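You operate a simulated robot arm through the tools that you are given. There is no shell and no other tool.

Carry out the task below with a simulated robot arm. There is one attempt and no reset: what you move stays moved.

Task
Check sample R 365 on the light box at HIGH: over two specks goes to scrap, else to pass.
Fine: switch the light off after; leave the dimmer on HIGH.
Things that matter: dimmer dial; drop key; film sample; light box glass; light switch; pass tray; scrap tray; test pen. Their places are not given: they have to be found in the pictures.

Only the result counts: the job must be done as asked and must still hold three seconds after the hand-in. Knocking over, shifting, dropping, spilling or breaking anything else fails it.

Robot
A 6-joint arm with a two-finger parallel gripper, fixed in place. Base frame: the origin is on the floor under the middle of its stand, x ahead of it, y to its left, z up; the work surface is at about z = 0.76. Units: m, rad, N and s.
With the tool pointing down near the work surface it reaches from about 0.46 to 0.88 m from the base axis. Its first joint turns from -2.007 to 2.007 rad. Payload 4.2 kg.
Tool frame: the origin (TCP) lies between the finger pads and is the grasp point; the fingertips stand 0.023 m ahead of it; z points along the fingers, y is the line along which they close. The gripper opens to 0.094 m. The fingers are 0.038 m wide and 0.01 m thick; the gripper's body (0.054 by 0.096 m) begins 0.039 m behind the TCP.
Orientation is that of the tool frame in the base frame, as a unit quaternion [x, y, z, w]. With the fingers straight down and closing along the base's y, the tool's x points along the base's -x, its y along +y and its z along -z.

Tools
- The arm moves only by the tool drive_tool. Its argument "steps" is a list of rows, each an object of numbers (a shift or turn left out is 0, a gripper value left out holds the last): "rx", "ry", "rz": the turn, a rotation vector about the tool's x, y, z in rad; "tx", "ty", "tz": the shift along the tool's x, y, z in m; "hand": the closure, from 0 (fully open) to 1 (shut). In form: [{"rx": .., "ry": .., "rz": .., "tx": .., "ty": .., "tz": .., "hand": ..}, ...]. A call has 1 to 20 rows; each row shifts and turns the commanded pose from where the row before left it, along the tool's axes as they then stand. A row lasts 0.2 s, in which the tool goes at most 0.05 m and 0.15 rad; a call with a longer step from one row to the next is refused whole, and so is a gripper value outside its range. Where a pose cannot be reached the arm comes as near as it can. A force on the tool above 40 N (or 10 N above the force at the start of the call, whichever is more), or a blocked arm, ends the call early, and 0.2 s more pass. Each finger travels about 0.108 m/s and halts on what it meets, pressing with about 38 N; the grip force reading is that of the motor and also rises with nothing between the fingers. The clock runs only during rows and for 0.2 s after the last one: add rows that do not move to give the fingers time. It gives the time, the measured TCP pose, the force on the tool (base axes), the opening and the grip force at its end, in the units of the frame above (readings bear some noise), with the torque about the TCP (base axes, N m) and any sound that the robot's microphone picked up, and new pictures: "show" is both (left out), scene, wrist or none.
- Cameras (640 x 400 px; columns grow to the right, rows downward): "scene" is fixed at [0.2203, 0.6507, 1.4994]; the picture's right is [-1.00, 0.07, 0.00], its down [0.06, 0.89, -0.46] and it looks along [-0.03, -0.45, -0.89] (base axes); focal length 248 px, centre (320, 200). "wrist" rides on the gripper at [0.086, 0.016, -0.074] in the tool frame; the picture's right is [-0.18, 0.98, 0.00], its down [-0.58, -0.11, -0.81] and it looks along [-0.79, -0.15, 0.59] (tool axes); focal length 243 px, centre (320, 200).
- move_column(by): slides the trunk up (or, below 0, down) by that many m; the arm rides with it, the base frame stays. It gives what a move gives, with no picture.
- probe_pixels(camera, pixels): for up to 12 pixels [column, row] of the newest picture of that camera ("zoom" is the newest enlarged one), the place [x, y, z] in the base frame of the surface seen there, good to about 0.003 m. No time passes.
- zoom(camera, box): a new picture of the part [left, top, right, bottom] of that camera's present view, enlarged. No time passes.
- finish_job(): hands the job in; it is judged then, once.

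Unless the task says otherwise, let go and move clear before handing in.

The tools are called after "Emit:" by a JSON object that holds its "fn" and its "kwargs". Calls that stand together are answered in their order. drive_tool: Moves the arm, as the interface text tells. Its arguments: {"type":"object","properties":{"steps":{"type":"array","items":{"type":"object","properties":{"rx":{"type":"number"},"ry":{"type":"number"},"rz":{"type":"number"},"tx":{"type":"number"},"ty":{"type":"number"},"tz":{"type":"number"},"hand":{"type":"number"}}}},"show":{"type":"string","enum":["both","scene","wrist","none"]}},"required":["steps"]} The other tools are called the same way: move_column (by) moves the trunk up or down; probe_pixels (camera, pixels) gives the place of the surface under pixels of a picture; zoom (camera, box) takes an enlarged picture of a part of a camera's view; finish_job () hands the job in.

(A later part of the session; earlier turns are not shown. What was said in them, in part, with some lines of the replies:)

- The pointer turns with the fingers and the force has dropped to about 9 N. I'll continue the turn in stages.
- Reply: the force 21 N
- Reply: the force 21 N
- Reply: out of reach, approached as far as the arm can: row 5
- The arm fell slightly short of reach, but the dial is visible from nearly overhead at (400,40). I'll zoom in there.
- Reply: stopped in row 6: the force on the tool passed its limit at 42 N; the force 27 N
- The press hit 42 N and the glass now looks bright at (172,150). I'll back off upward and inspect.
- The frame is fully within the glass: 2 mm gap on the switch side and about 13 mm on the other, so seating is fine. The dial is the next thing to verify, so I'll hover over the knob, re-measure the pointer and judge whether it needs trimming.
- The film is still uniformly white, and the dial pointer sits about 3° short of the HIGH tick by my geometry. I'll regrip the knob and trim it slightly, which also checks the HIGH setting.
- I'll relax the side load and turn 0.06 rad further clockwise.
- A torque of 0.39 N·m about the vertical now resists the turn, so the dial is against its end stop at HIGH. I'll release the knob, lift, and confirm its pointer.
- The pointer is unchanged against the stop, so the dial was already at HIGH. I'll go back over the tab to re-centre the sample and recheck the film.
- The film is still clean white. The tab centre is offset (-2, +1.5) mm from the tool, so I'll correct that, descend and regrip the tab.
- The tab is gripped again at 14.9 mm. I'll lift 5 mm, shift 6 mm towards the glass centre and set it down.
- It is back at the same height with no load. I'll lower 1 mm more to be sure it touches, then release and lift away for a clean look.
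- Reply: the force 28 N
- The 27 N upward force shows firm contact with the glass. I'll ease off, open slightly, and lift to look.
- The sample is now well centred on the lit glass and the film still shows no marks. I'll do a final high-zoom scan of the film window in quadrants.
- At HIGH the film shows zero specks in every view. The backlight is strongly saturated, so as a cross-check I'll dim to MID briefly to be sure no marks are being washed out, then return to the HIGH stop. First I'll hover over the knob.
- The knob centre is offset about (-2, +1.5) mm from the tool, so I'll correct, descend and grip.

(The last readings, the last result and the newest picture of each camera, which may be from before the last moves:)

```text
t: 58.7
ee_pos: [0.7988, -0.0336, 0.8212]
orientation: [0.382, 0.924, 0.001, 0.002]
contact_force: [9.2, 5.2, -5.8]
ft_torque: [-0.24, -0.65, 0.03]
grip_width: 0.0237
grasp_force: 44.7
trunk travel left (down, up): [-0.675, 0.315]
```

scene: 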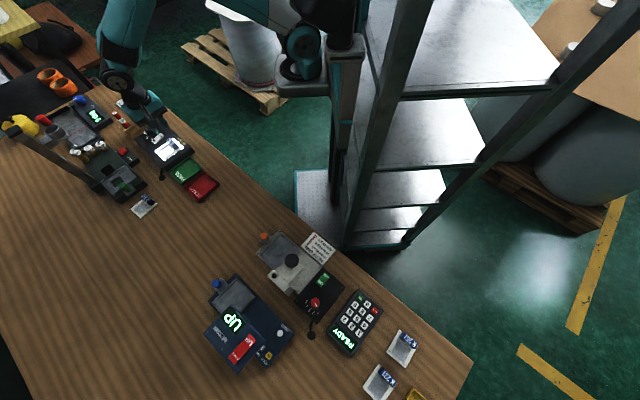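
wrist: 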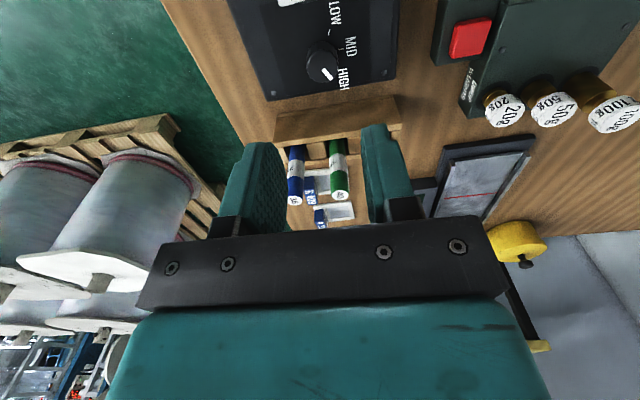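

I'll relax the side load and turn counter-clockwise towards MID in stages.

Emit:
{"fn": "drive_tool", "kwargs": {"steps": [{"ty": 0.0014}, {}, {"rz": -0.13}, {"rz": -0.13}, {"rz": -0.13}, {"rz": -0.13}, {}], "show": "scene"}}

Emit:
{"fn": "zoom", "kwargs": {"camera": "scene", "box": [155, 135, 187, 160]}}

```text
t: 60.3
ee_pos: [0.7984, -0.0304, 0.8205]
orientation: [0.132, 0.991, 0.001, 0.005]
contact_force: [24.9, -6.7, 13.8]
ft_torque: [-0.04, 0.05, -0.01]
grip_width: 0.0235
grasp_force: 44.8
trunk travel left (down, up): [-0.675, 0.315]
```

scene: 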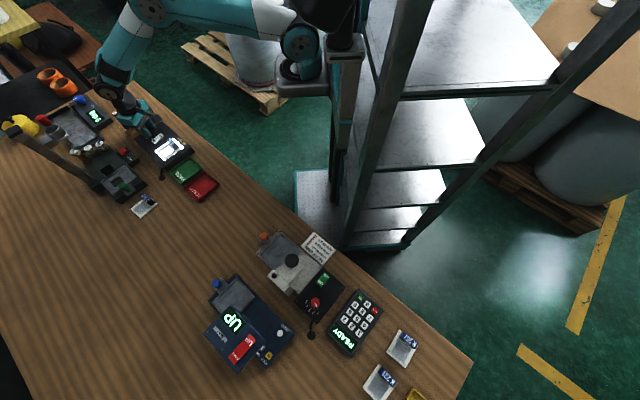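

```text
16.00 times, centred on (171, 148) of scene
```

zoom: 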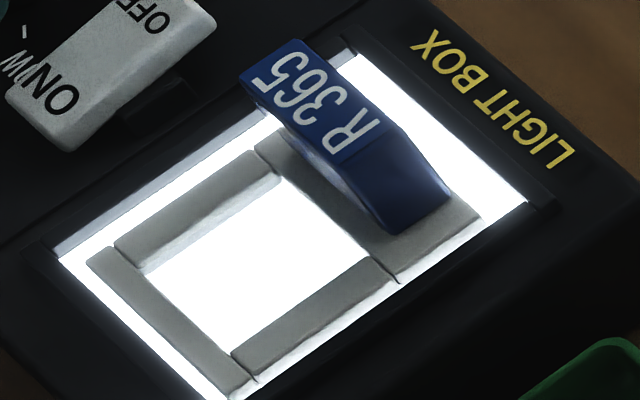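

The light is unchanged so far at half-way. I'll relax the side force and carry on to MID.

Emit:
{"fn": "drive_tool", "kwargs": {"steps": [{"tx": -0.0027, "tz": -0.001}, {"rz": -0.13}, {"rz": -0.13}, {"rz": -0.13}, {"rz": -0.13}, {}], "show": "scene"}}

Emit:
{"fn": "zoom", "kwargs": {"camera": "scene", "box": [155, 135, 187, 160]}}

```text
t: 61.7
ee_pos: [0.7999, -0.029, 0.8191]
orientation: [-0.128, 0.992, 0.0, 0.003]
contact_force: [1.1, 1.3, 29.1]
ft_torque: [-0.28, 1.0, -0.04]
grip_width: 0.0233
grasp_force: 45.2
trunk travel left (down, up): [-0.675, 0.315]
```

scene: 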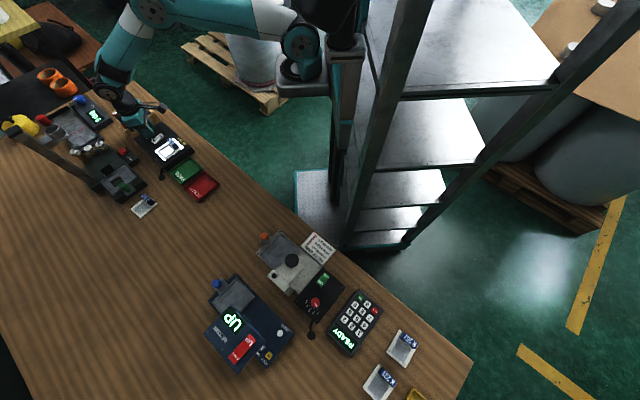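

```text
16.00 times, centred on (171, 148) of scene
```

zoom: 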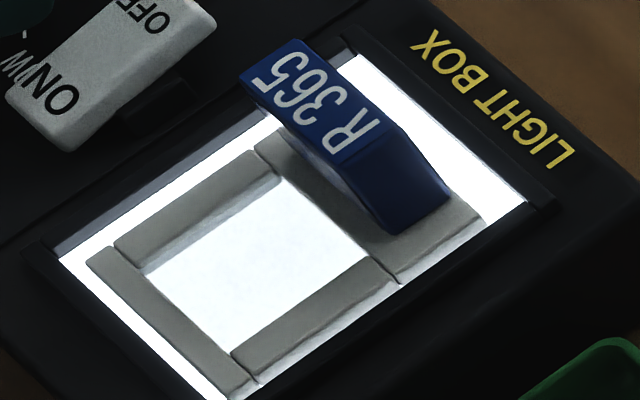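

At MID the light visibly dims, so the earlier setting really was the brighter HIGH. I'll take a tight zoom of the film at MID for any faint marks.

Emit:
{"fn": "zoom", "kwargs": {"camera": "scene", "box": [160, 145, 176, 157]}}

Emit:
{"fn": "drive_tool", "kwargs": {"steps": [{"tz": -0.003}, {}], "show": "wrist"}}

```text
16.00 times, centred on (168, 151) of scene
```

zoom: 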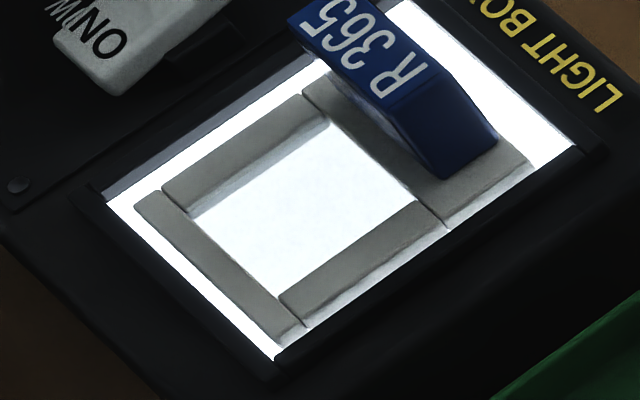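

```text
t: 62.3
ee_pos: [0.8001, -0.0294, 0.8197]
orientation: [-0.129, 0.992, 0.001, 0.001]
contact_force: [-4.8, 4.8, 7.1]
ft_torque: [0.5, -1.13, -0.01]
grip_width: 0.0234
grasp_force: 45.2
trunk travel left (down, up): [-0.675, 0.315]
```

wrist: 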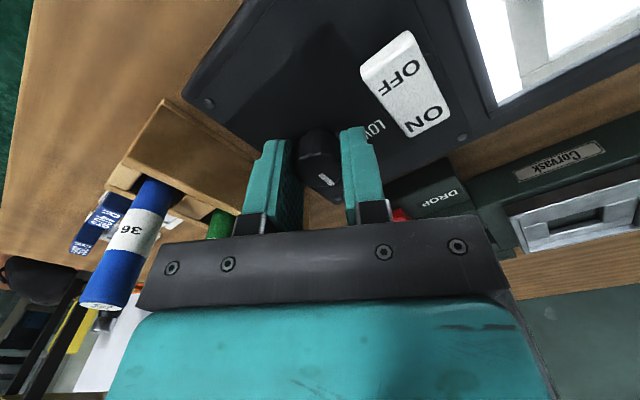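

The film at MID looks slightly mottled from afar, so I want a close wrist view before deciding. I'll release the knob, lift and hover over the film.

Emit:
{"fn": "drive_tool", "kwargs": {"steps": [{"hand": 0.55}, {}, {}, {"tz": -0.03}, {"tz": -0.04}, {"tz": -0.02}, {"tx": 0.0205, "ty": 0.0331}, {"tx": 0.0205, "ty": 0.0331}, {"tx": 0.0205, "ty": 0.0331}, {}, {}], "show": "wrist"}}

Emit:
{"fn": "zoom", "kwargs": {"camera": "wrist", "box": [240, 0, 432, 120]}}

```text
t: 64.7
ee_pos: [0.714, 0.0479, 0.9102]
orientation: [-0.127, 0.992, 0.001, 0.002]
contact_force: [0.9, -0.1, 0.4]
ft_torque: [0.0, 0.04, 0.02]
grip_width: 0.0424
grasp_force: 0.1
trunk travel left (down, up): [-0.675, 0.315]
```

wrist: 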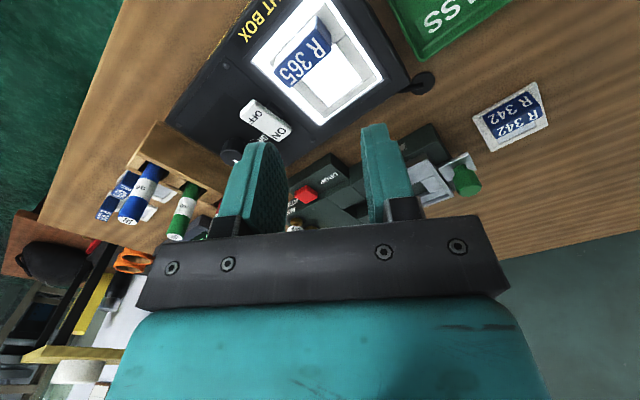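

```text
3.33 times, centred on (336, 60) of wrist
```

zoom: 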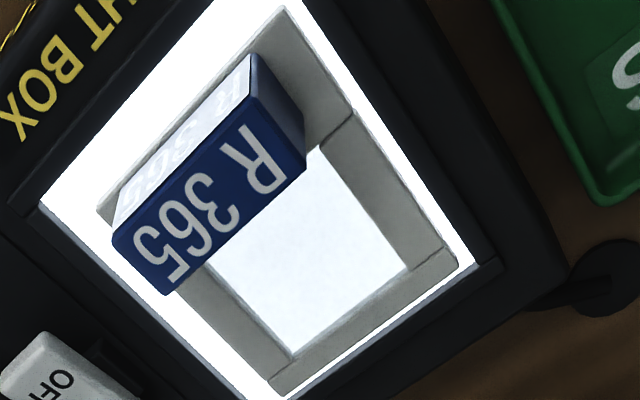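

Emit:
{"fn": "zoom", "kwargs": {"camera": "wrist", "box": [294, 40, 374, 110]}}

Emit:
{"fn": "zoom", "kwargs": {"camera": "wrist", "box": [300, 65, 348, 95]}}

Emit:
{"fn": "zoom", "kwargs": {"camera": "wrist", "box": [318, 45, 366, 75]}}

```text
5.71 times, centred on (334, 75) of wrist
```

zoom: 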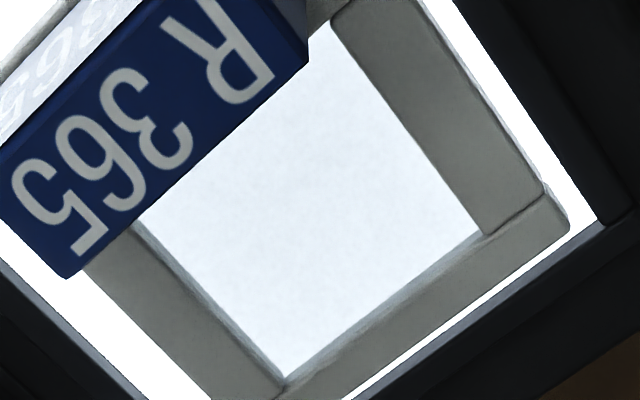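

```text
13.33 times, centred on (324, 80) of wrist
```

zoom: 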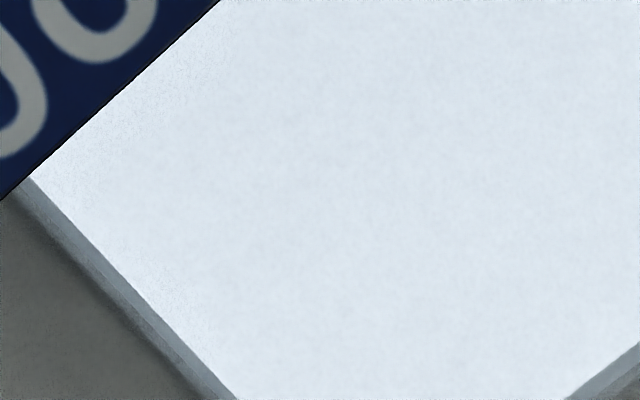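

```text
13.33 times, centred on (342, 60) of wrist
```

zoom: 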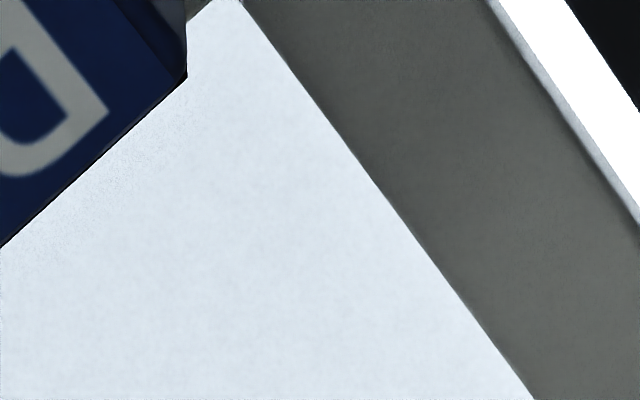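

The film is clean at MID too, with only the render's fine grain and no discrete specks. So R 365 has no specks at HIGH and passes. I'll return to the knob, grip it and set it back to the HIGH stop.

Emit:
{"fn": "drive_tool", "kwargs": {"steps": [{"tx": -0.0205, "ty": -0.0331}, {"tx": -0.0205, "ty": -0.0331}, {"tx": -0.0205, "ty": -0.0331}, {"tz": 0.01}, {}, {}], "show": "wrist"}}

Emit:
{"fn": "zoom", "kwargs": {"camera": "wrist", "box": [272, 32, 368, 112]}}

```text
t: 66.1
ee_pos: [0.7976, -0.0316, 0.9015]
orientation: [-0.127, 0.992, 0.001, 0.003]
contact_force: [-0.2, 0.1, 0.7]
ft_torque: [-0.03, -0.01, -0.02]
grip_width: 0.0422
grasp_force: 0.1
trunk travel left (down, up): [-0.675, 0.315]
```

wrist: 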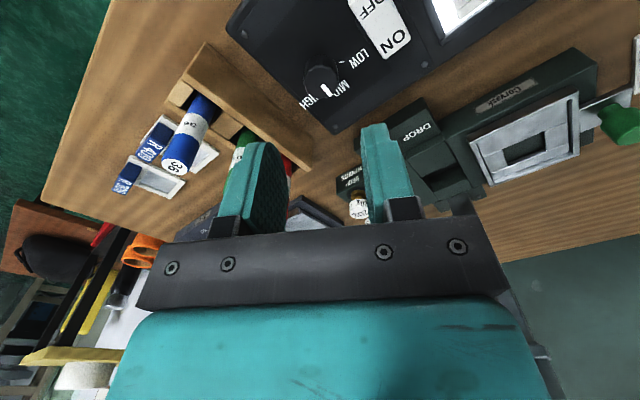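

```text
5.00 times, centred on (320, 72) of wrist
```

zoom: 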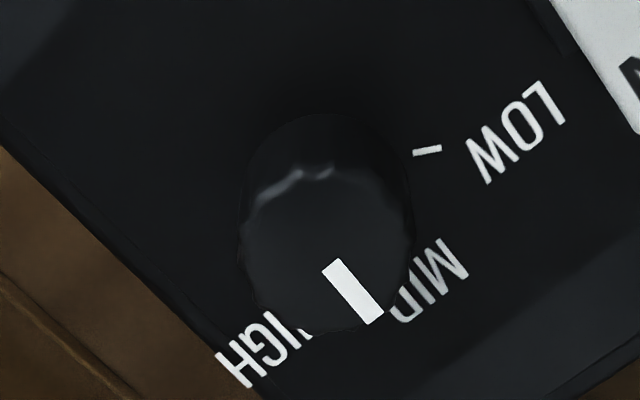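

The pointer is near MID and the knob is about (-3, +1) mm from the tool axis. I'll correct, descend and grip.

Emit:
{"fn": "drive_tool", "kwargs": {"steps": [{"tx": 0.002, "ty": 0.001, "tz": 0.03}, {"tz": 0.03}, {"tz": 0.021}, {}, {"hand": 1.0}, {}, {}, {}], "show": "none"}}

```text
t: 67.0
ee_pos: [0.7962, -0.0269, 0.8286]
orientation: [-0.127, 0.992, 0.001, 0.004]
contact_force: [-13.6, -3.5, 23.7]
ft_torque: [0.48, 0.91, 0.43]
grip_width: 0.0422
grasp_force: 0.0
trunk travel left (down, up): [-0.675, 0.315]
stopped in row 4: the force on the tool passed its limit at 48 N (the readings are from after the stop); the commanded pose is now the measured one
```

The descent stopped on a 48 N contact at z=0.8286, probably one finger landing on the rocker edge because of the yaw. I'll lift immediately and inspect the light box, switch and knob.

Emit:
{"fn": "drive_tool", "kwargs": {"steps": [{"tz": -0.02, "hand": 0.55}, {"tz": -0.03}, {"tz": -0.04}, {}, {}], "show": "both"}}

Emit:
{"fn": "zoom", "kwargs": {"camera": "scene", "box": [130, 110, 210, 160]}}

Emit:
{"fn": "zoom", "kwargs": {"camera": "wrist", "box": [250, 0, 442, 120]}}

```text
t: 68.2
ee_pos: [0.7956, -0.0238, 0.9161]
orientation: [-0.128, 0.992, 0.0, 0.003]
contact_force: [-1.4, 0.7, 0.6]
ft_torque: [0.02, -0.03, 0.01]
grip_width: 0.0422
grasp_force: 0.2
trunk travel left (down, up): [-0.675, 0.315]
```

scene: 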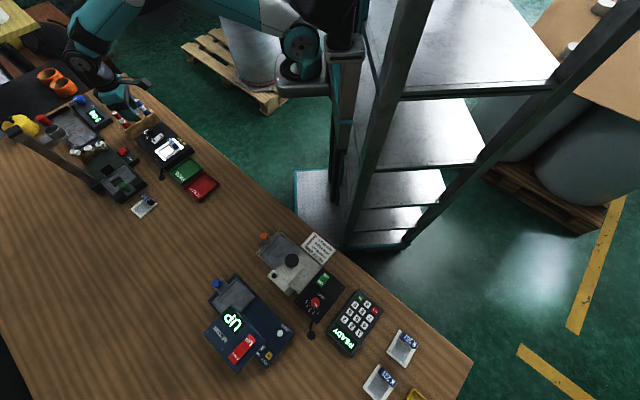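
wrist: 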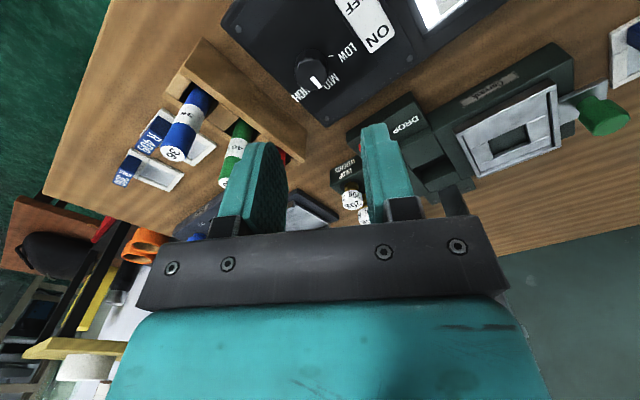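

```text
8.00 times, centred on (170, 135) of scene
```

zoom: 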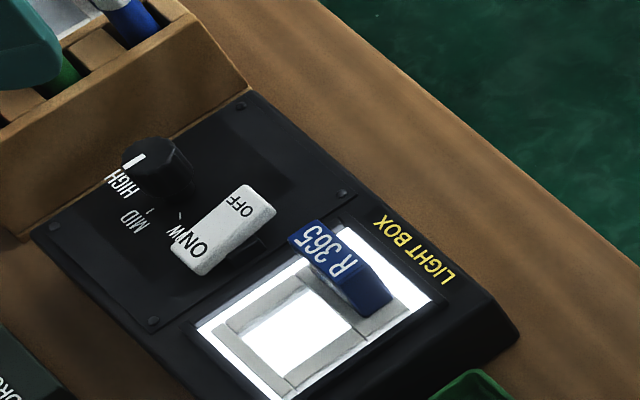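

```text
3.33 times, centred on (346, 60) of wrist
```

zoom: 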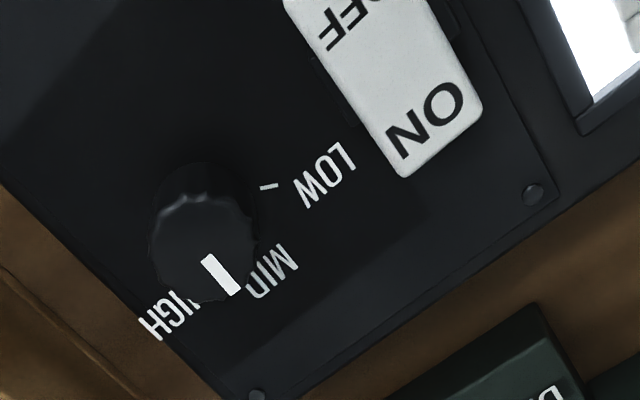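

The light is still on, nothing has moved, and the pointer is still near MID. The knob is about 6–7 mm to the side because the tool was deflected, so I'll re-yaw to -10° with a narrower opening (more rocker clearance) and re-centre.

Emit:
{"fn": "drive_tool", "kwargs": {"steps": [{"rz": 0.143, "hand": 0.6}, {"rz": 0.143}, {"rz": 0.143}, {"tx": -0.0007, "ty": -0.0067}, {}, {}], "show": "wrist"}}

Emit:
{"fn": "zoom", "kwargs": {"camera": "wrist", "box": [272, 32, 368, 112]}}

```text
t: 69.6
ee_pos: [0.7973, -0.0323, 0.9153]
orientation: [0.087, 0.996, 0.001, 0.003]
contact_force: [0.4, 0.4, -0.8]
ft_torque: [0.0, 0.03, 0.02]
grip_width: 0.0378
grasp_force: 0.2
trunk travel left (down, up): [-0.675, 0.315]
```

wrist: 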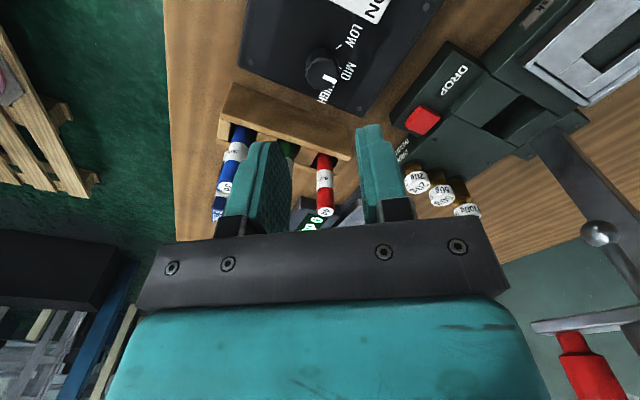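

```text
5.00 times, centred on (320, 72) of wrist
```

zoom: 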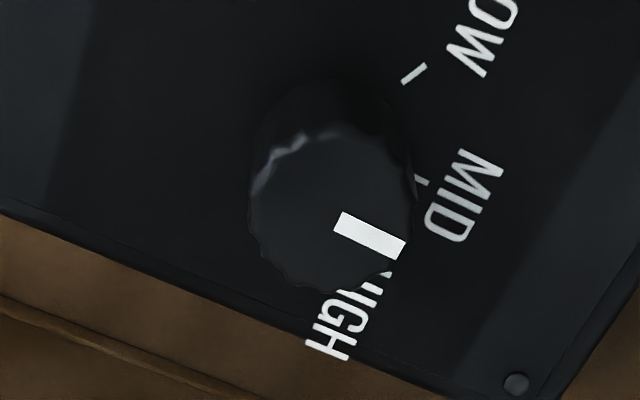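

The knob is centred within 1.5 mm and the rocker is clear of the fingers. I'll descend in gentler steps and grip.

Emit:
{"fn": "drive_tool", "kwargs": {"steps": [{"tx": 0.001, "ty": 0.001, "tz": 0.03}, {"tz": 0.03}, {"tz": 0.015}, {"tz": 0.01}, {"tz": 0.008}, {}, {"hand": 1.0}, {}, {}, {}], "show": "none"}}

```text
t: 71.8
ee_pos: [0.7958, -0.0302, 0.8247]
orientation: [0.084, 0.996, 0.003, 0.004]
contact_force: [4.5, 21.6, -2.6]
ft_torque: [0.53, -0.27, -0.02]
grip_width: 0.0236
grasp_force: 45.1
trunk travel left (down, up): [-0.675, 0.315]
```

The knob is gripped at 23.6 mm with a 22 N side load. I'll relax 3 mm along +y and start turning towards HIGH.

Emit:
{"fn": "drive_tool", "kwargs": {"steps": [{"ty": 0.0028, "tx": -0.0005}, {}, {"rz": 0.13}, {"rz": 0.13}, {"rz": 0.13}, {}], "show": "none"}}

```text
t: 73.2
ee_pos: [0.7974, -0.0306, 0.8251]
orientation: [0.279, 0.96, 0.002, 0.004]
contact_force: [-20.9, 2.5, 23.3]
ft_torque: [0.4, 1.1, 0.0]
grip_width: 0.0234
grasp_force: 45.4
trunk travel left (down, up): [-0.675, 0.315]
```

I'll relax the forces and keep turning.

Emit:
{"fn": "drive_tool", "kwargs": {"steps": [{"tx": 0.0026, "ty": -0.0012, "tz": -0.0025}, {}, {"rz": 0.13}, {"rz": 0.13}, {"rz": 0.13}, {}], "show": "none"}}

```text
t: 74.6
ee_pos: [0.797, -0.0299, 0.824]
orientation: [0.46, 0.888, 0.003, 0.005]
contact_force: [25.2, -2.6, -12.1]
ft_torque: [-0.57, -0.94, 0.01]
grip_width: 0.0234
grasp_force: 45.3
trunk travel left (down, up): [-0.675, 0.315]
```

I'm at about 45° of the 60°. I'll relax and continue gently to the stop.

Emit:
{"fn": "drive_tool", "kwargs": {"steps": [{"tx": -0.0019, "ty": 0.0021, "tz": 0.0012}, {}, {"rz": 0.12}, {"rz": 0.1}, {}], "show": "none"}}

```text
t: 75.8
ee_pos: [0.7971, -0.0304, 0.8247]
orientation: [0.554, 0.832, 0.002, 0.002]
contact_force: [-11.8, -2.8, 18.0]
ft_torque: [-0.07, 0.38, -0.01]
grip_width: 0.0233
grasp_force: 45.2
trunk travel left (down, up): [-0.675, 0.315]
```

About 58° has been turned. I'll add small steps until the stop torque appears.

Emit:
{"fn": "drive_tool", "kwargs": {"steps": [{"tx": 0.001, "tz": -0.0015}, {"rz": 0.05}, {"rz": 0.03}, {}, {}], "show": "none"}}

```text
t: 77.0
ee_pos: [0.7961, -0.0295, 0.8245]
orientation: [0.588, 0.809, 0.002, 0.002]
contact_force: [-3.0, -15.2, -10.0]
ft_torque: [-0.59, -0.11, 0.22]
grip_width: 0.0234
grasp_force: 44.7
trunk travel left (down, up): [-0.675, 0.315]
```

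A torque of 0.22 N·m shows the stop at HIGH has been reached again. I'll release, lift and verify the pointer.

Emit:
{"fn": "drive_tool", "kwargs": {"steps": [{"hand": 0.6}, {}, {}, {"tz": -0.03}, {"tz": -0.04}, {"tz": -0.03}, {}], "show": "both"}}

Emit:
{"fn": "zoom", "kwargs": {"camera": "scene", "box": [140, 120, 172, 140]}}

Emit:
{"fn": "zoom", "kwargs": {"camera": "scene", "box": [155, 135, 187, 160]}}

```text
t: 78.6
ee_pos: [0.7959, -0.0246, 0.9256]
orientation: [0.587, 0.81, 0.003, 0.001]
contact_force: [-0.3, -0.4, -0.1]
ft_torque: [0.0, 0.02, -0.02]
grip_width: 0.0377
grasp_force: 0.0
trunk travel left (down, up): [-0.675, 0.315]
```

scene: 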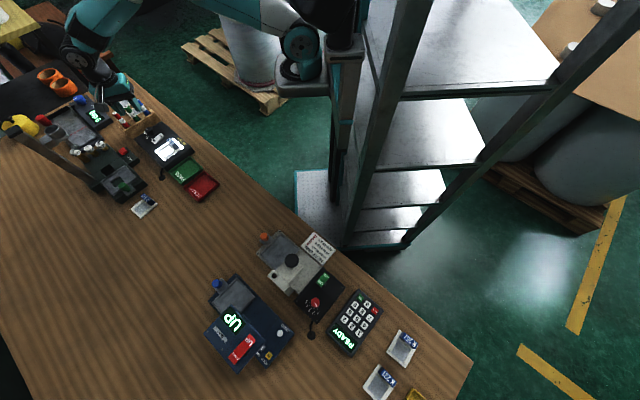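
wrist: 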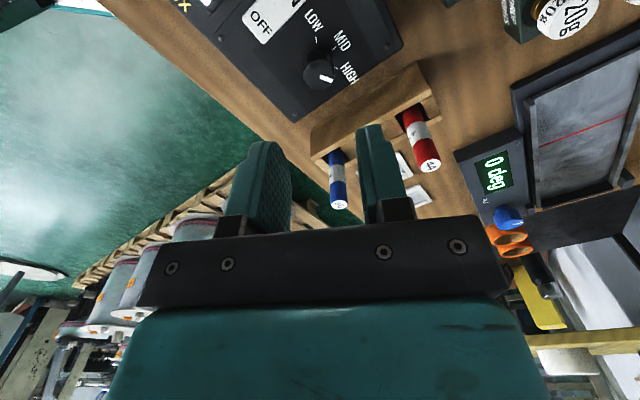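

```text
16.00 times, centred on (156, 130) of scene
```

zoom: 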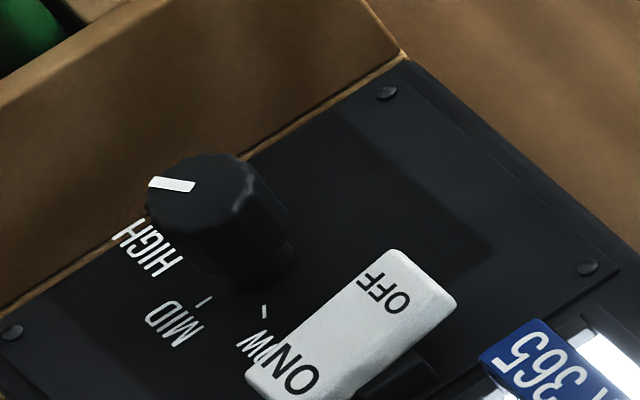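

```text
16.00 times, centred on (171, 148) of scene
```

zoom: 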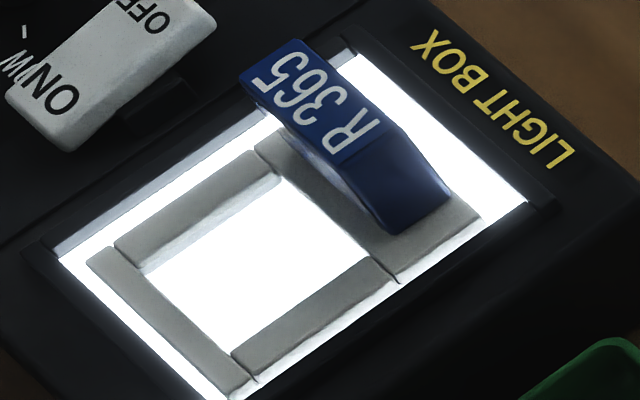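

The dial is back at the HIGH stop and the film again shows no specks. Next I'll return to yaw -45° and hover above the R 365 tab to pick it up for the PASS tray.

Emit:
{"fn": "drive_tool", "kwargs": {"steps": [{"rz": -0.118, "hand": 0.65}, {"rz": -0.118}, {"rz": -0.118}, {"rz": -0.118}, {"tx": 0.0369, "ty": -0.0079}, {"tx": 0.0369, "ty": -0.0079}, {"tx": 0.037, "ty": -0.008, "tz": 0.02}, {}, {}], "show": "wrist"}}

Emit:
{"fn": "zoom", "kwargs": {"camera": "wrist", "box": [250, 0, 442, 120]}}

```text
t: 80.6
ee_pos: [0.7029, 0.0316, 0.9026]
orientation: [0.381, 0.925, 0.003, 0.003]
contact_force: [0.0, 0.2, 0.3]
ft_torque: [-0.01, -0.01, 0.03]
grip_width: 0.0328
grasp_force: 0.3
trunk travel left (down, up): [-0.675, 0.315]
```

wrist: 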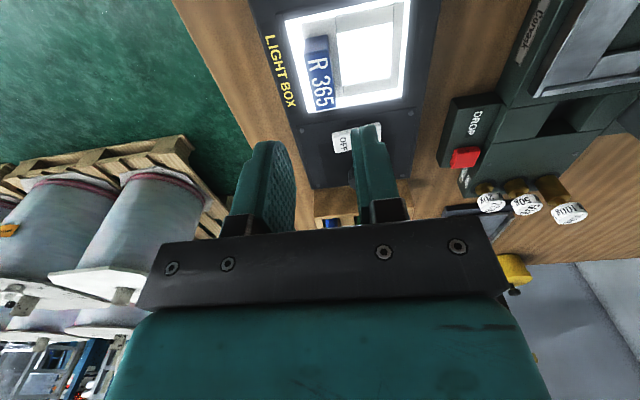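

```text
3.33 times, centred on (346, 60) of wrist
```

zoom: 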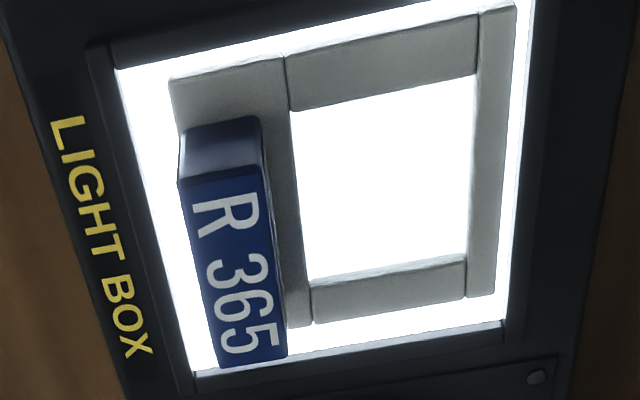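

The tab is (-3.5, +1) mm from the tool axis. I'll correct, descend and grip it.

Emit:
{"fn": "drive_tool", "kwargs": {"steps": [{"tx": 0.0035, "ty": 0.0012, "tz": 0.03}, {"tz": 0.03}, {"tz": 0.012}, {"tz": 0.007}, {}, {"hand": 1.0}, {}, {}, {}], "show": "wrist"}}

```text
t: 82.6
ee_pos: [0.6976, 0.0354, 0.8249]
orientation: [0.381, 0.925, 0.002, 0.003]
contact_force: [-0.2, 0.2, -0.1]
ft_torque: [-0.03, 0.03, -0.04]
grip_width: 0.0145
grasp_force: 38.4
trunk travel left (down, up): [-0.675, 0.315]
```

wrist: 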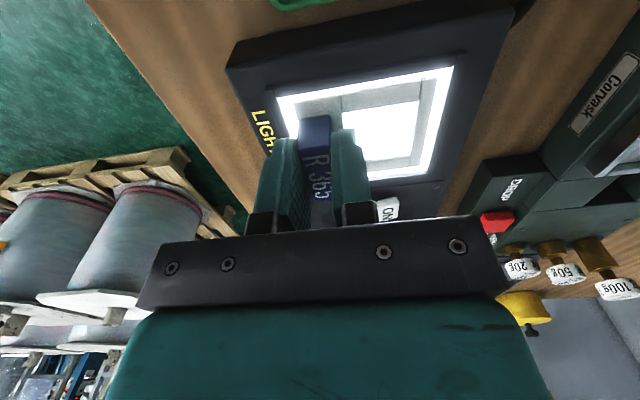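

The tab is gripped at 14.5 mm. I'll lift the sample off the glass and measure the PASS tray.

Emit:
{"fn": "drive_tool", "kwargs": {"steps": [{"tz": -0.02}, {"tz": -0.04}, {"tz": -0.04}, {}, {}], "show": "both"}}

Emit:
{"fn": "zoom", "kwargs": {"camera": "scene", "box": [165, 150, 225, 205]}}

```text
t: 83.8
ee_pos: [0.7007, 0.0372, 0.9281]
orientation: [0.381, 0.924, 0.003, 0.003]
contact_force: [0.0, 0.5, 0.0]
ft_torque: [-0.01, -0.01, 0.03]
grip_width: 0.0144
grasp_force: 38.1
trunk travel left (down, up): [-0.675, 0.315]
```

scene: 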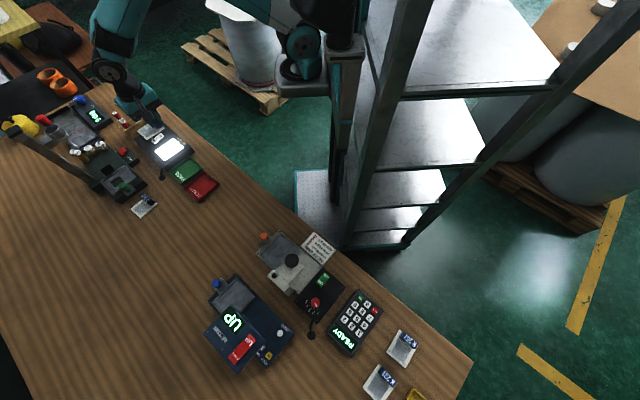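
wrist: 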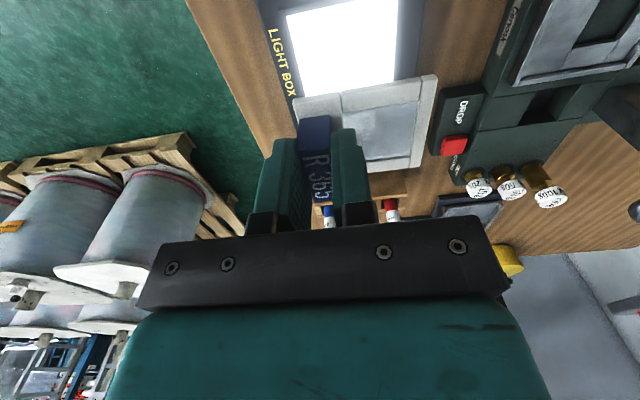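

```text
7.27 times, centred on (195, 178) of scene
```

zoom: 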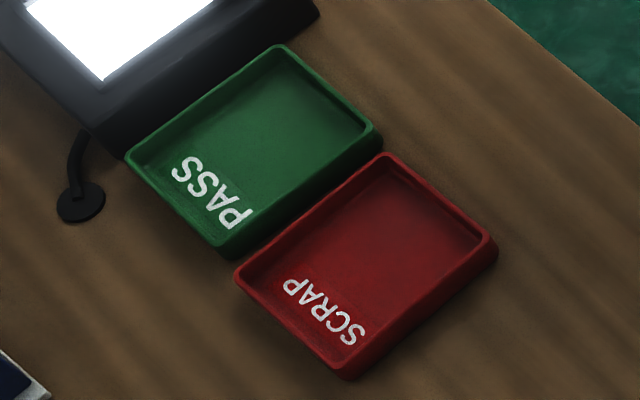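

The PASS tray corners show at zoom pixels (280,47), (380,130), (225,255) and (127,158). I'll probe the rim and floor.

Emit:
{"fn": "probe_pixels", "kwargs": {"camera": "zoom", "pixels": [[280, 48], [378, 130], [226, 253], [129, 157], [280, 95], [325, 135], [220, 205], [185, 165], [250, 145], [200, 100], [300, 190], [335, 90]]}}

```text
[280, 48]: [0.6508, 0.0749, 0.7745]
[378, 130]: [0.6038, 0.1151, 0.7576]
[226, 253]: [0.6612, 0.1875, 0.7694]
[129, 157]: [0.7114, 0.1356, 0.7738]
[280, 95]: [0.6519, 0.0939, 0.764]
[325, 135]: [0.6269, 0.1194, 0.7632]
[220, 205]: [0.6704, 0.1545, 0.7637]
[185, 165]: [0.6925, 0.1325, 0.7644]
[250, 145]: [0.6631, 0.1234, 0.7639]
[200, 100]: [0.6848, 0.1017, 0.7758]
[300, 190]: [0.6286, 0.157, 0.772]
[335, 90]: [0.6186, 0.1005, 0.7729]
```

The tray floor is at z≈0.764, the rim at about 0.774, and its centre at about (0.657,0.129). It is aligned with the box axes, so I'll step to a side viewpoint to measure it accurately with the wrist camera.

Emit:
{"fn": "drive_tool", "kwargs": {"steps": [{"tx": 0.0368, "ty": -0.0151}, {"tx": 0.0368, "ty": -0.0151}, {"tx": 0.0368, "ty": -0.0151}, {"tx": 0.0368, "ty": -0.0151}, {}, {}], "show": "wrist"}}

Emit:
{"fn": "zoom", "kwargs": {"camera": "wrist", "box": [340, 0, 580, 150]}}

```text
t: 85.2
ee_pos: [0.5513, 0.0985, 0.9255]
orientation: [0.382, 0.924, 0.003, 0.003]
contact_force: [-0.9, -0.3, 0.0]
ft_torque: [-0.01, 0.04, 0.02]
grip_width: 0.0148
grasp_force: 38.3
trunk travel left (down, up): [-0.675, 0.315]
```

wrist: 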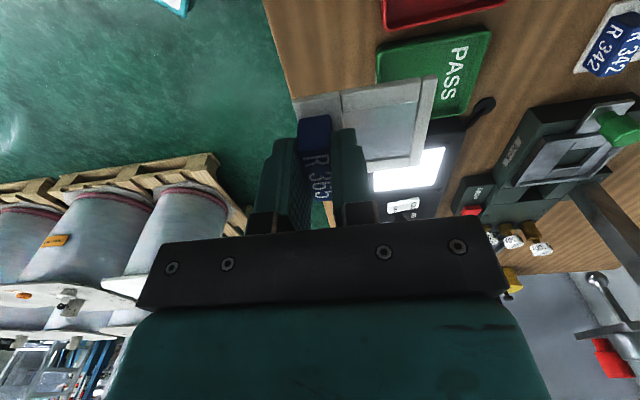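

```text
2.67 times, centred on (460, 75) of wrist
```

zoom: 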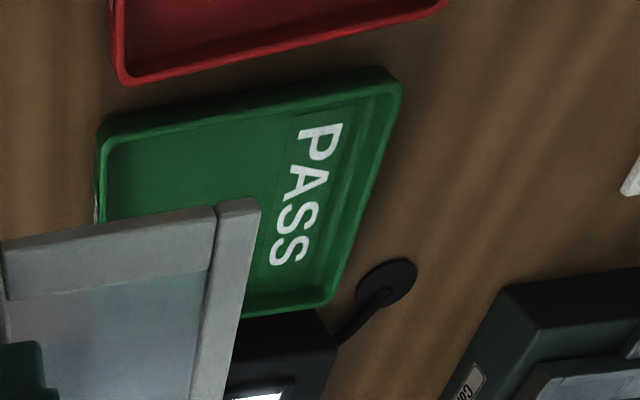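

The inner tray rim measures about 82 x 68 mm with its centre at local (0.050, 0.092), and the frame centre is 24 mm from the tab. I'll move the sample over the tray and partly lower it for a check.

Emit:
{"fn": "drive_tool", "kwargs": {"steps": [{"tx": -0.0245, "ty": 0.0352}, {"tx": -0.0245, "ty": 0.0353}, {"tz": 0.03}, {"tz": 0.03}, {}, {}], "show": "both"}}

Emit:
{"fn": "zoom", "kwargs": {"camera": "scene", "box": [160, 150, 220, 200]}}

Emit:
{"fn": "zoom", "kwargs": {"camera": "wrist", "box": [260, 0, 452, 120]}}

```text
t: 86.6
ee_pos: [0.6376, 0.1148, 0.8647]
orientation: [0.381, 0.925, 0.003, 0.003]
contact_force: [-0.6, -0.6, -0.5]
ft_torque: [0.05, 0.02, -0.02]
grip_width: 0.0145
grasp_force: 37.5
trunk travel left (down, up): [-0.675, 0.315]
```

scene: 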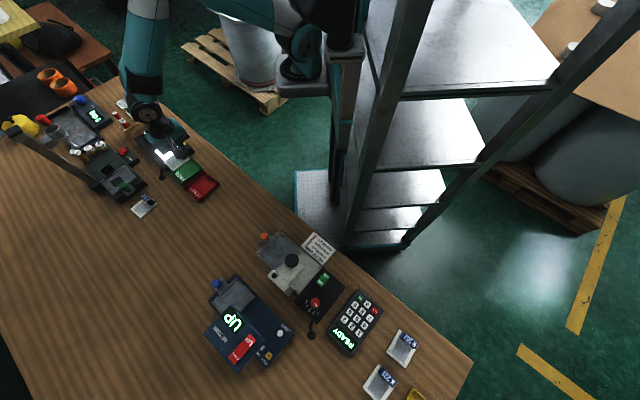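
wrist: 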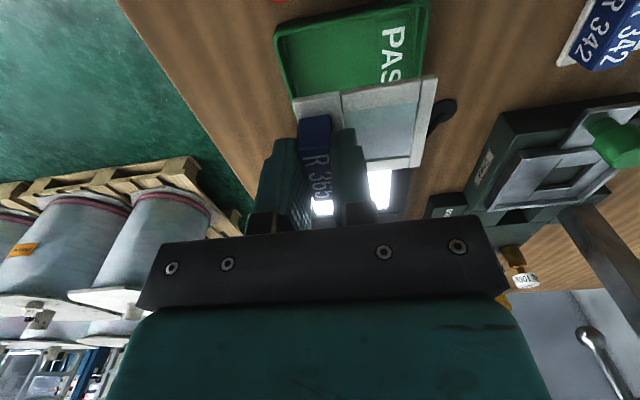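

```text
8.00 times, centred on (190, 175) of scene
```

zoom: 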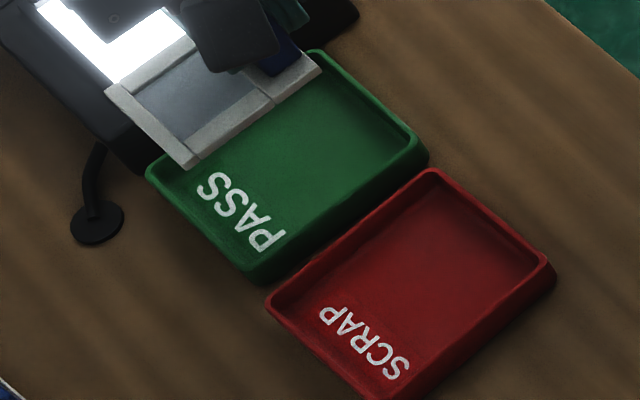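

```text
3.33 times, centred on (356, 60) of wrist
```

zoom: 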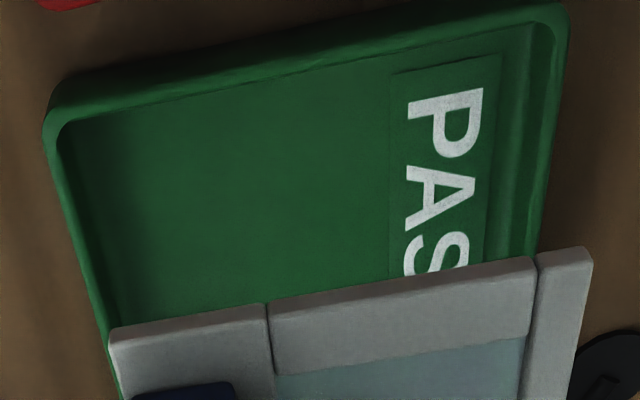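

The sample is centred over the tray (inner rim -20 to +64 mm sideways, frame centre about +24 mm). I'll shift 1.5 mm and lower gradually.

Emit:
{"fn": "drive_tool", "kwargs": {"steps": [{"ty": 0.0015, "tz": 0.02}, {"tz": 0.02}, {"tz": 0.015}, {"tz": 0.005}, {}], "show": "both"}}

Emit:
{"fn": "zoom", "kwargs": {"camera": "scene", "box": [160, 150, 220, 200]}}

```text
t: 87.8
ee_pos: [0.6371, 0.114, 0.8041]
orientation: [0.381, 0.924, 0.002, 0.003]
contact_force: [-0.9, -0.2, -0.5]
ft_torque: [0.0, 0.01, -0.01]
grip_width: 0.0146
grasp_force: 37.9
trunk travel left (down, up): [-0.675, 0.315]
```

scene: 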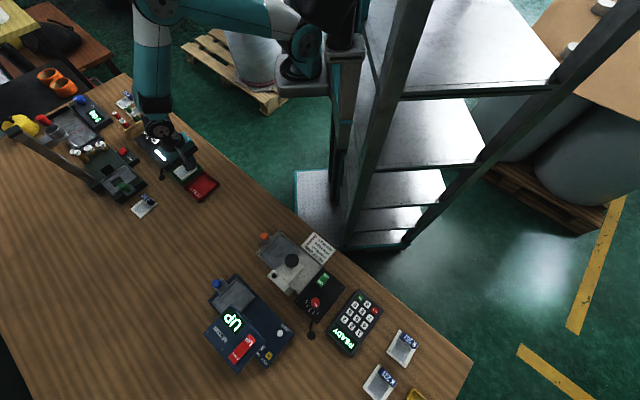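
wrist: 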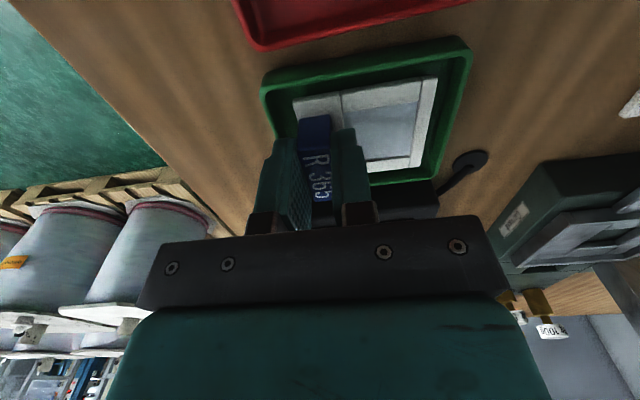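

```text
8.00 times, centred on (190, 175) of scene
```

zoom: 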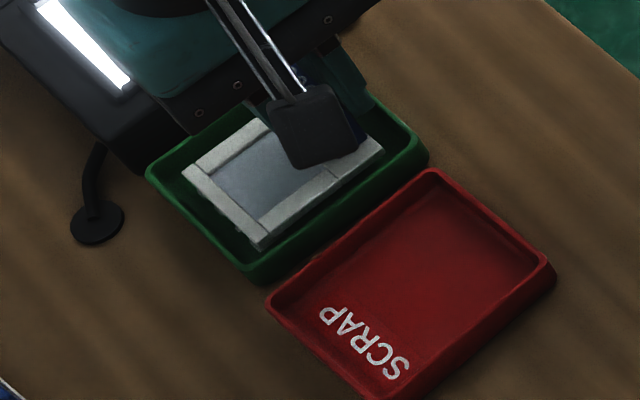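

The sample is inside the PASS tray walls with no contact yet. I'll lower in small steps to the floor.

Emit:
{"fn": "drive_tool", "kwargs": {"steps": [{"tz": 0.002}, {"tz": 0.0015}, {"tz": 0.0015}, {}], "show": "none"}}

```text
t: 88.8
ee_pos: [0.6387, 0.1148, 0.8004]
orientation: [0.382, 0.924, 0.002, 0.003]
contact_force: [0.2, -0.8, -0.9]
ft_torque: [-0.02, -0.01, 0.0]
grip_width: 0.0148
grasp_force: 37.5
trunk travel left (down, up): [-0.675, 0.315]
```

Emit:
{"fn": "drive_tool", "kwargs": {"steps": [{"tz": 0.001}, {"tz": 0.001}, {}], "show": "none"}}

```text
t: 89.6
ee_pos: [0.6385, 0.1145, 0.7986]
orientation: [0.381, 0.925, 0.002, 0.004]
contact_force: [1.0, -0.9, 5.0]
ft_torque: [-0.06, 0.01, -0.02]
grip_width: 0.0143
grasp_force: 38.0
trunk travel left (down, up): [-0.675, 0.315]
```

There is light contact (5 N), so the sample rests on the tray floor. I'll release slightly and lift away.

Emit:
{"fn": "drive_tool", "kwargs": {"steps": [{"hand": 0.74}, {}, {}, {"tz": -0.02}, {"tz": -0.04}, {"tz": -0.04}, {}], "show": "both"}}

Emit:
{"fn": "zoom", "kwargs": {"camera": "scene", "box": [160, 150, 220, 200]}}

```text
t: 91.2
ee_pos: [0.6382, 0.1146, 0.8974]
orientation: [0.381, 0.925, 0.002, 0.003]
contact_force: [0.2, 0.2, -0.4]
ft_torque: [-0.04, -0.01, -0.02]
grip_width: 0.0244
grasp_force: 0.0
trunk travel left (down, up): [-0.675, 0.315]
```

scene: 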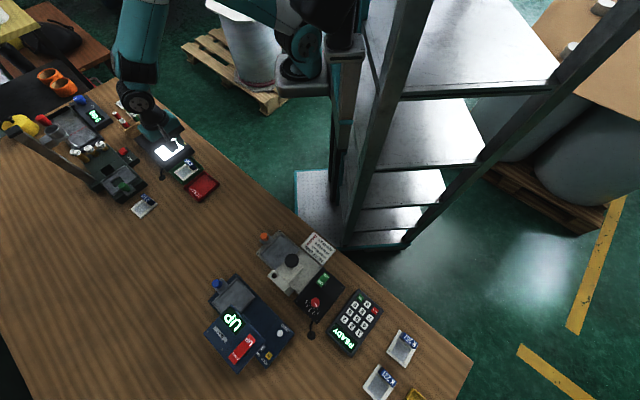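
wrist: 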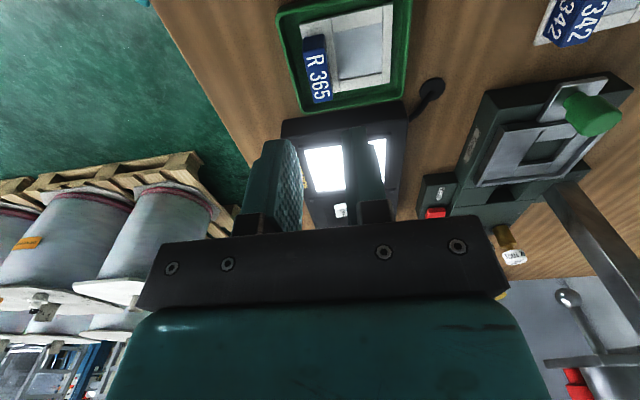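

```text
8.00 times, centred on (190, 175) of scene
```

zoom: 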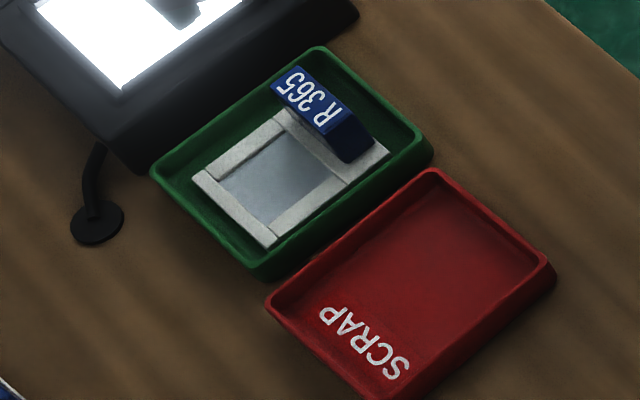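

R 365 lies flat in the PASS tray. Next I'll close the fingers and move over the OFF end of the rocker.

Emit:
{"fn": "drive_tool", "kwargs": {"steps": [{"tx": -0.041, "ty": -0.0009, "tz": -0.005, "hand": 1.0}, {"tx": -0.041, "ty": -0.0009}, {"tx": -0.041, "ty": -0.0009}, {"tx": -0.041, "ty": -0.0009}, {}, {}], "show": "wrist"}}

Emit:
{"fn": "zoom", "kwargs": {"camera": "wrist", "box": [240, 0, 432, 120]}}

```text
t: 92.6
ee_pos: [0.7515, -0.0046, 0.9043]
orientation: [0.381, 0.925, 0.002, 0.003]
contact_force: [-0.4, 0.1, 0.3]
ft_torque: [0.04, 0.0, 0.0]
grip_width: 0.0001
grasp_force: 37.7
trunk travel left (down, up): [-0.675, 0.315]
```

wrist: 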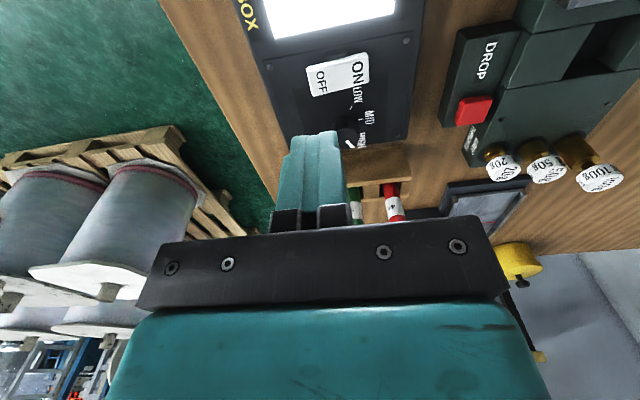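

```text
3.33 times, centred on (336, 60) of wrist
```

zoom: 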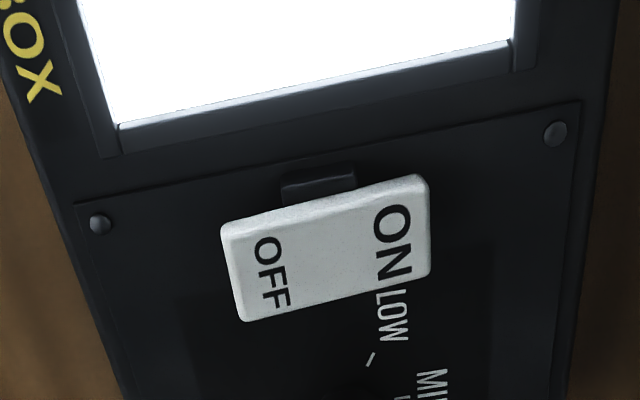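

The OFF end is directly under the fingertips (rocker spans -9 to +34 mm from the tool). I'll shift 2 mm outward, lower and press in small steps.

Emit:
{"fn": "drive_tool", "kwargs": {"steps": [{"ty": -0.002, "tz": 0.03}, {"tz": 0.03}, {"tz": 0.006}, {"tz": 0.003}, {"tz": 0.002}, {"tz": 0.002}, {"tz": 0.002}, {"tz": 0.002}, {"tz": 0.002}, {}], "show": "scene"}}

Emit:
{"fn": "zoom", "kwargs": {"camera": "scene", "box": [140, 120, 200, 165]}}

```text
t: 94.8
ee_pos: [0.7517, -0.0064, 0.8276]
orientation: [0.381, 0.925, 0.003, 0.004]
contact_force: [-5.2, 0.1, 18.2]
ft_torque: [0.23, 0.11, 0.07]
grip_width: 0.0
grasp_force: 37.9
trunk travel left (down, up): [-0.675, 0.315]
```

scene: 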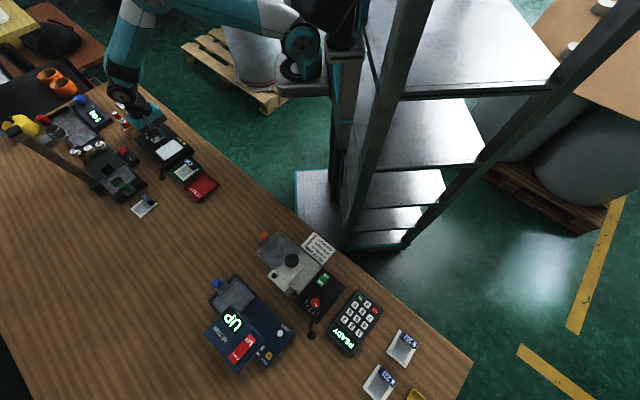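

```text
8.89 times, centred on (170, 142) of scene
```

zoom: 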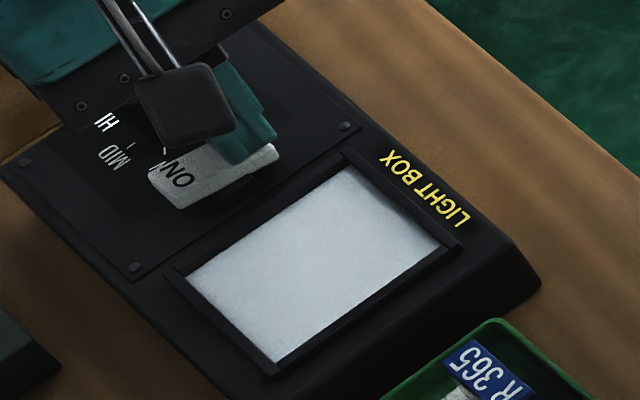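

The glass is now grey and unlit, so the light is off. I'll lift clear and check that the switch, dial and sample all hold.

Emit:
{"fn": "drive_tool", "kwargs": {"steps": [{"tz": -0.02}, {"tz": -0.04}, {"tz": -0.04}, {"tx": 0.04}, {"tx": 0.04}, {"tz": -0.04}, {}, {}, {}], "show": "both"}}

Emit:
{"fn": "zoom", "kwargs": {"camera": "scene", "box": [125, 110, 221, 190]}}

Emit:
{"fn": "zoom", "kwargs": {"camera": "scene", "box": [140, 120, 172, 140]}}

Emit:
{"fn": "zoom", "kwargs": {"camera": "scene", "box": [60, 80, 240, 240]}}

```text
t: 96.8
ee_pos: [0.6902, 0.0511, 0.9662]
orientation: [0.381, 0.925, 0.004, 0.003]
contact_force: [0.4, -0.3, 0.4]
ft_torque: [-0.02, -0.01, -0.01]
grip_width: 0.0
grasp_force: 38.3
trunk travel left (down, up): [-0.675, 0.315]
```

scene: 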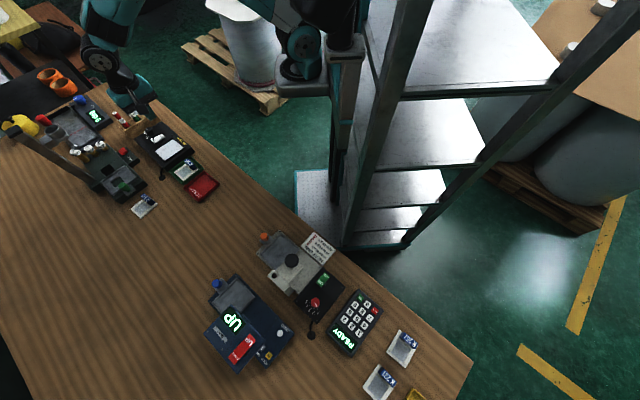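
wrist: 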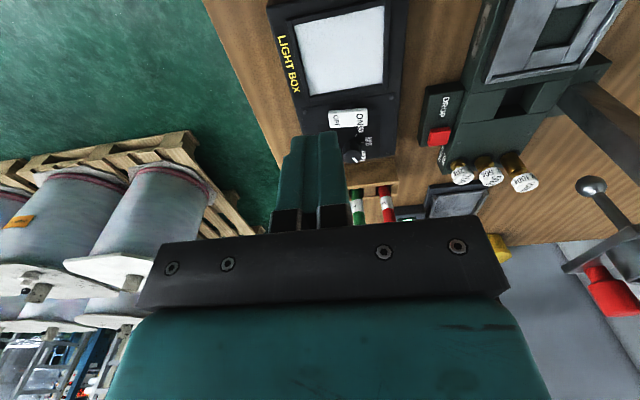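

```text
5.00 times, centred on (173, 150) of scene
```

zoom: 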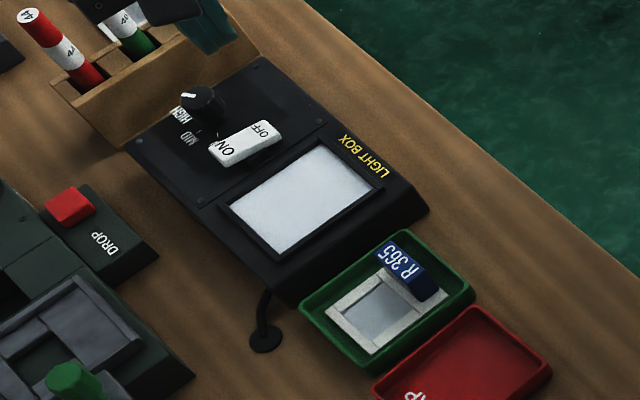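

```text
16.00 times, centred on (156, 130) of scene
```

zoom: 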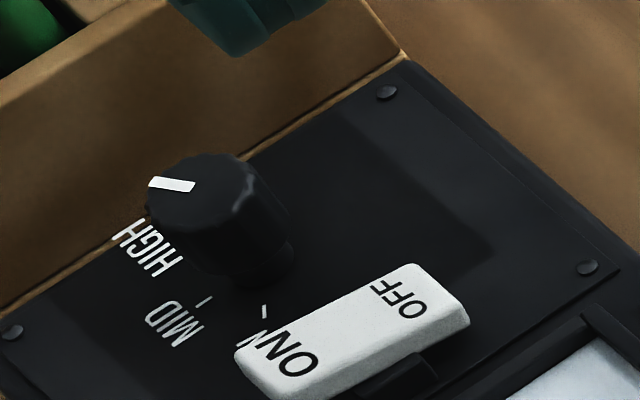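

```text
2.50 times, centred on (150, 160) of scene
```

zoom: 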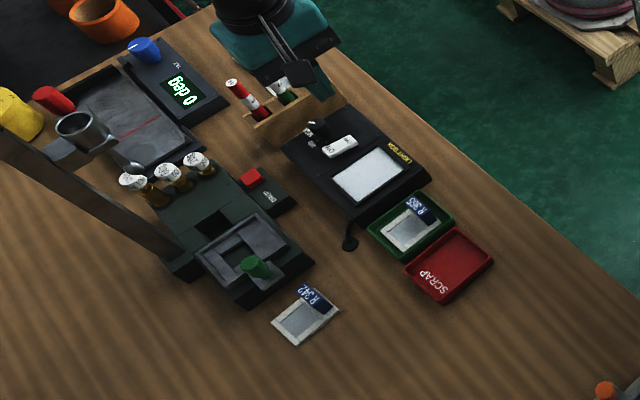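

I've left R 365 in the PASS tray: the film showed no specks at HIGH, and none when I briefly dropped to MID to check. The dial pointer is back at HIGH, and the glass is unlit with the switch off. Nothing else on the bench looks disturbed and the gripper is clear, so I'm handing the job in.

Emit:
{"fn": "finish_job", "kwargs": {}}

```text
The job is handed in.
```

I handed the job in with R 365 in the PASS tray. On the light box at HIGH its film showed no specks, so it is well under the limit of two.

- **Speck check:** the backlight at HIGH was bright enough to saturate the picture. I dimmed to MID for a second look, and the film was clean there too. I then turned the dial back until it met its stop at HIGH.
- **Light and dimmer:** the light is off and the dimmer is on HIGH, both confirmed in the last pictures.
- **One hard contact:** on one approach to the dial a finger hit something, probably the switch edge, and stopped at 48 N. The light stayed on and the pictures showed nothing moved or damaged.
- **Rest of the bench:** I saw nothing knocked over or displaced. The PASS tray may have moved about half a millimetre when the sample was set down.
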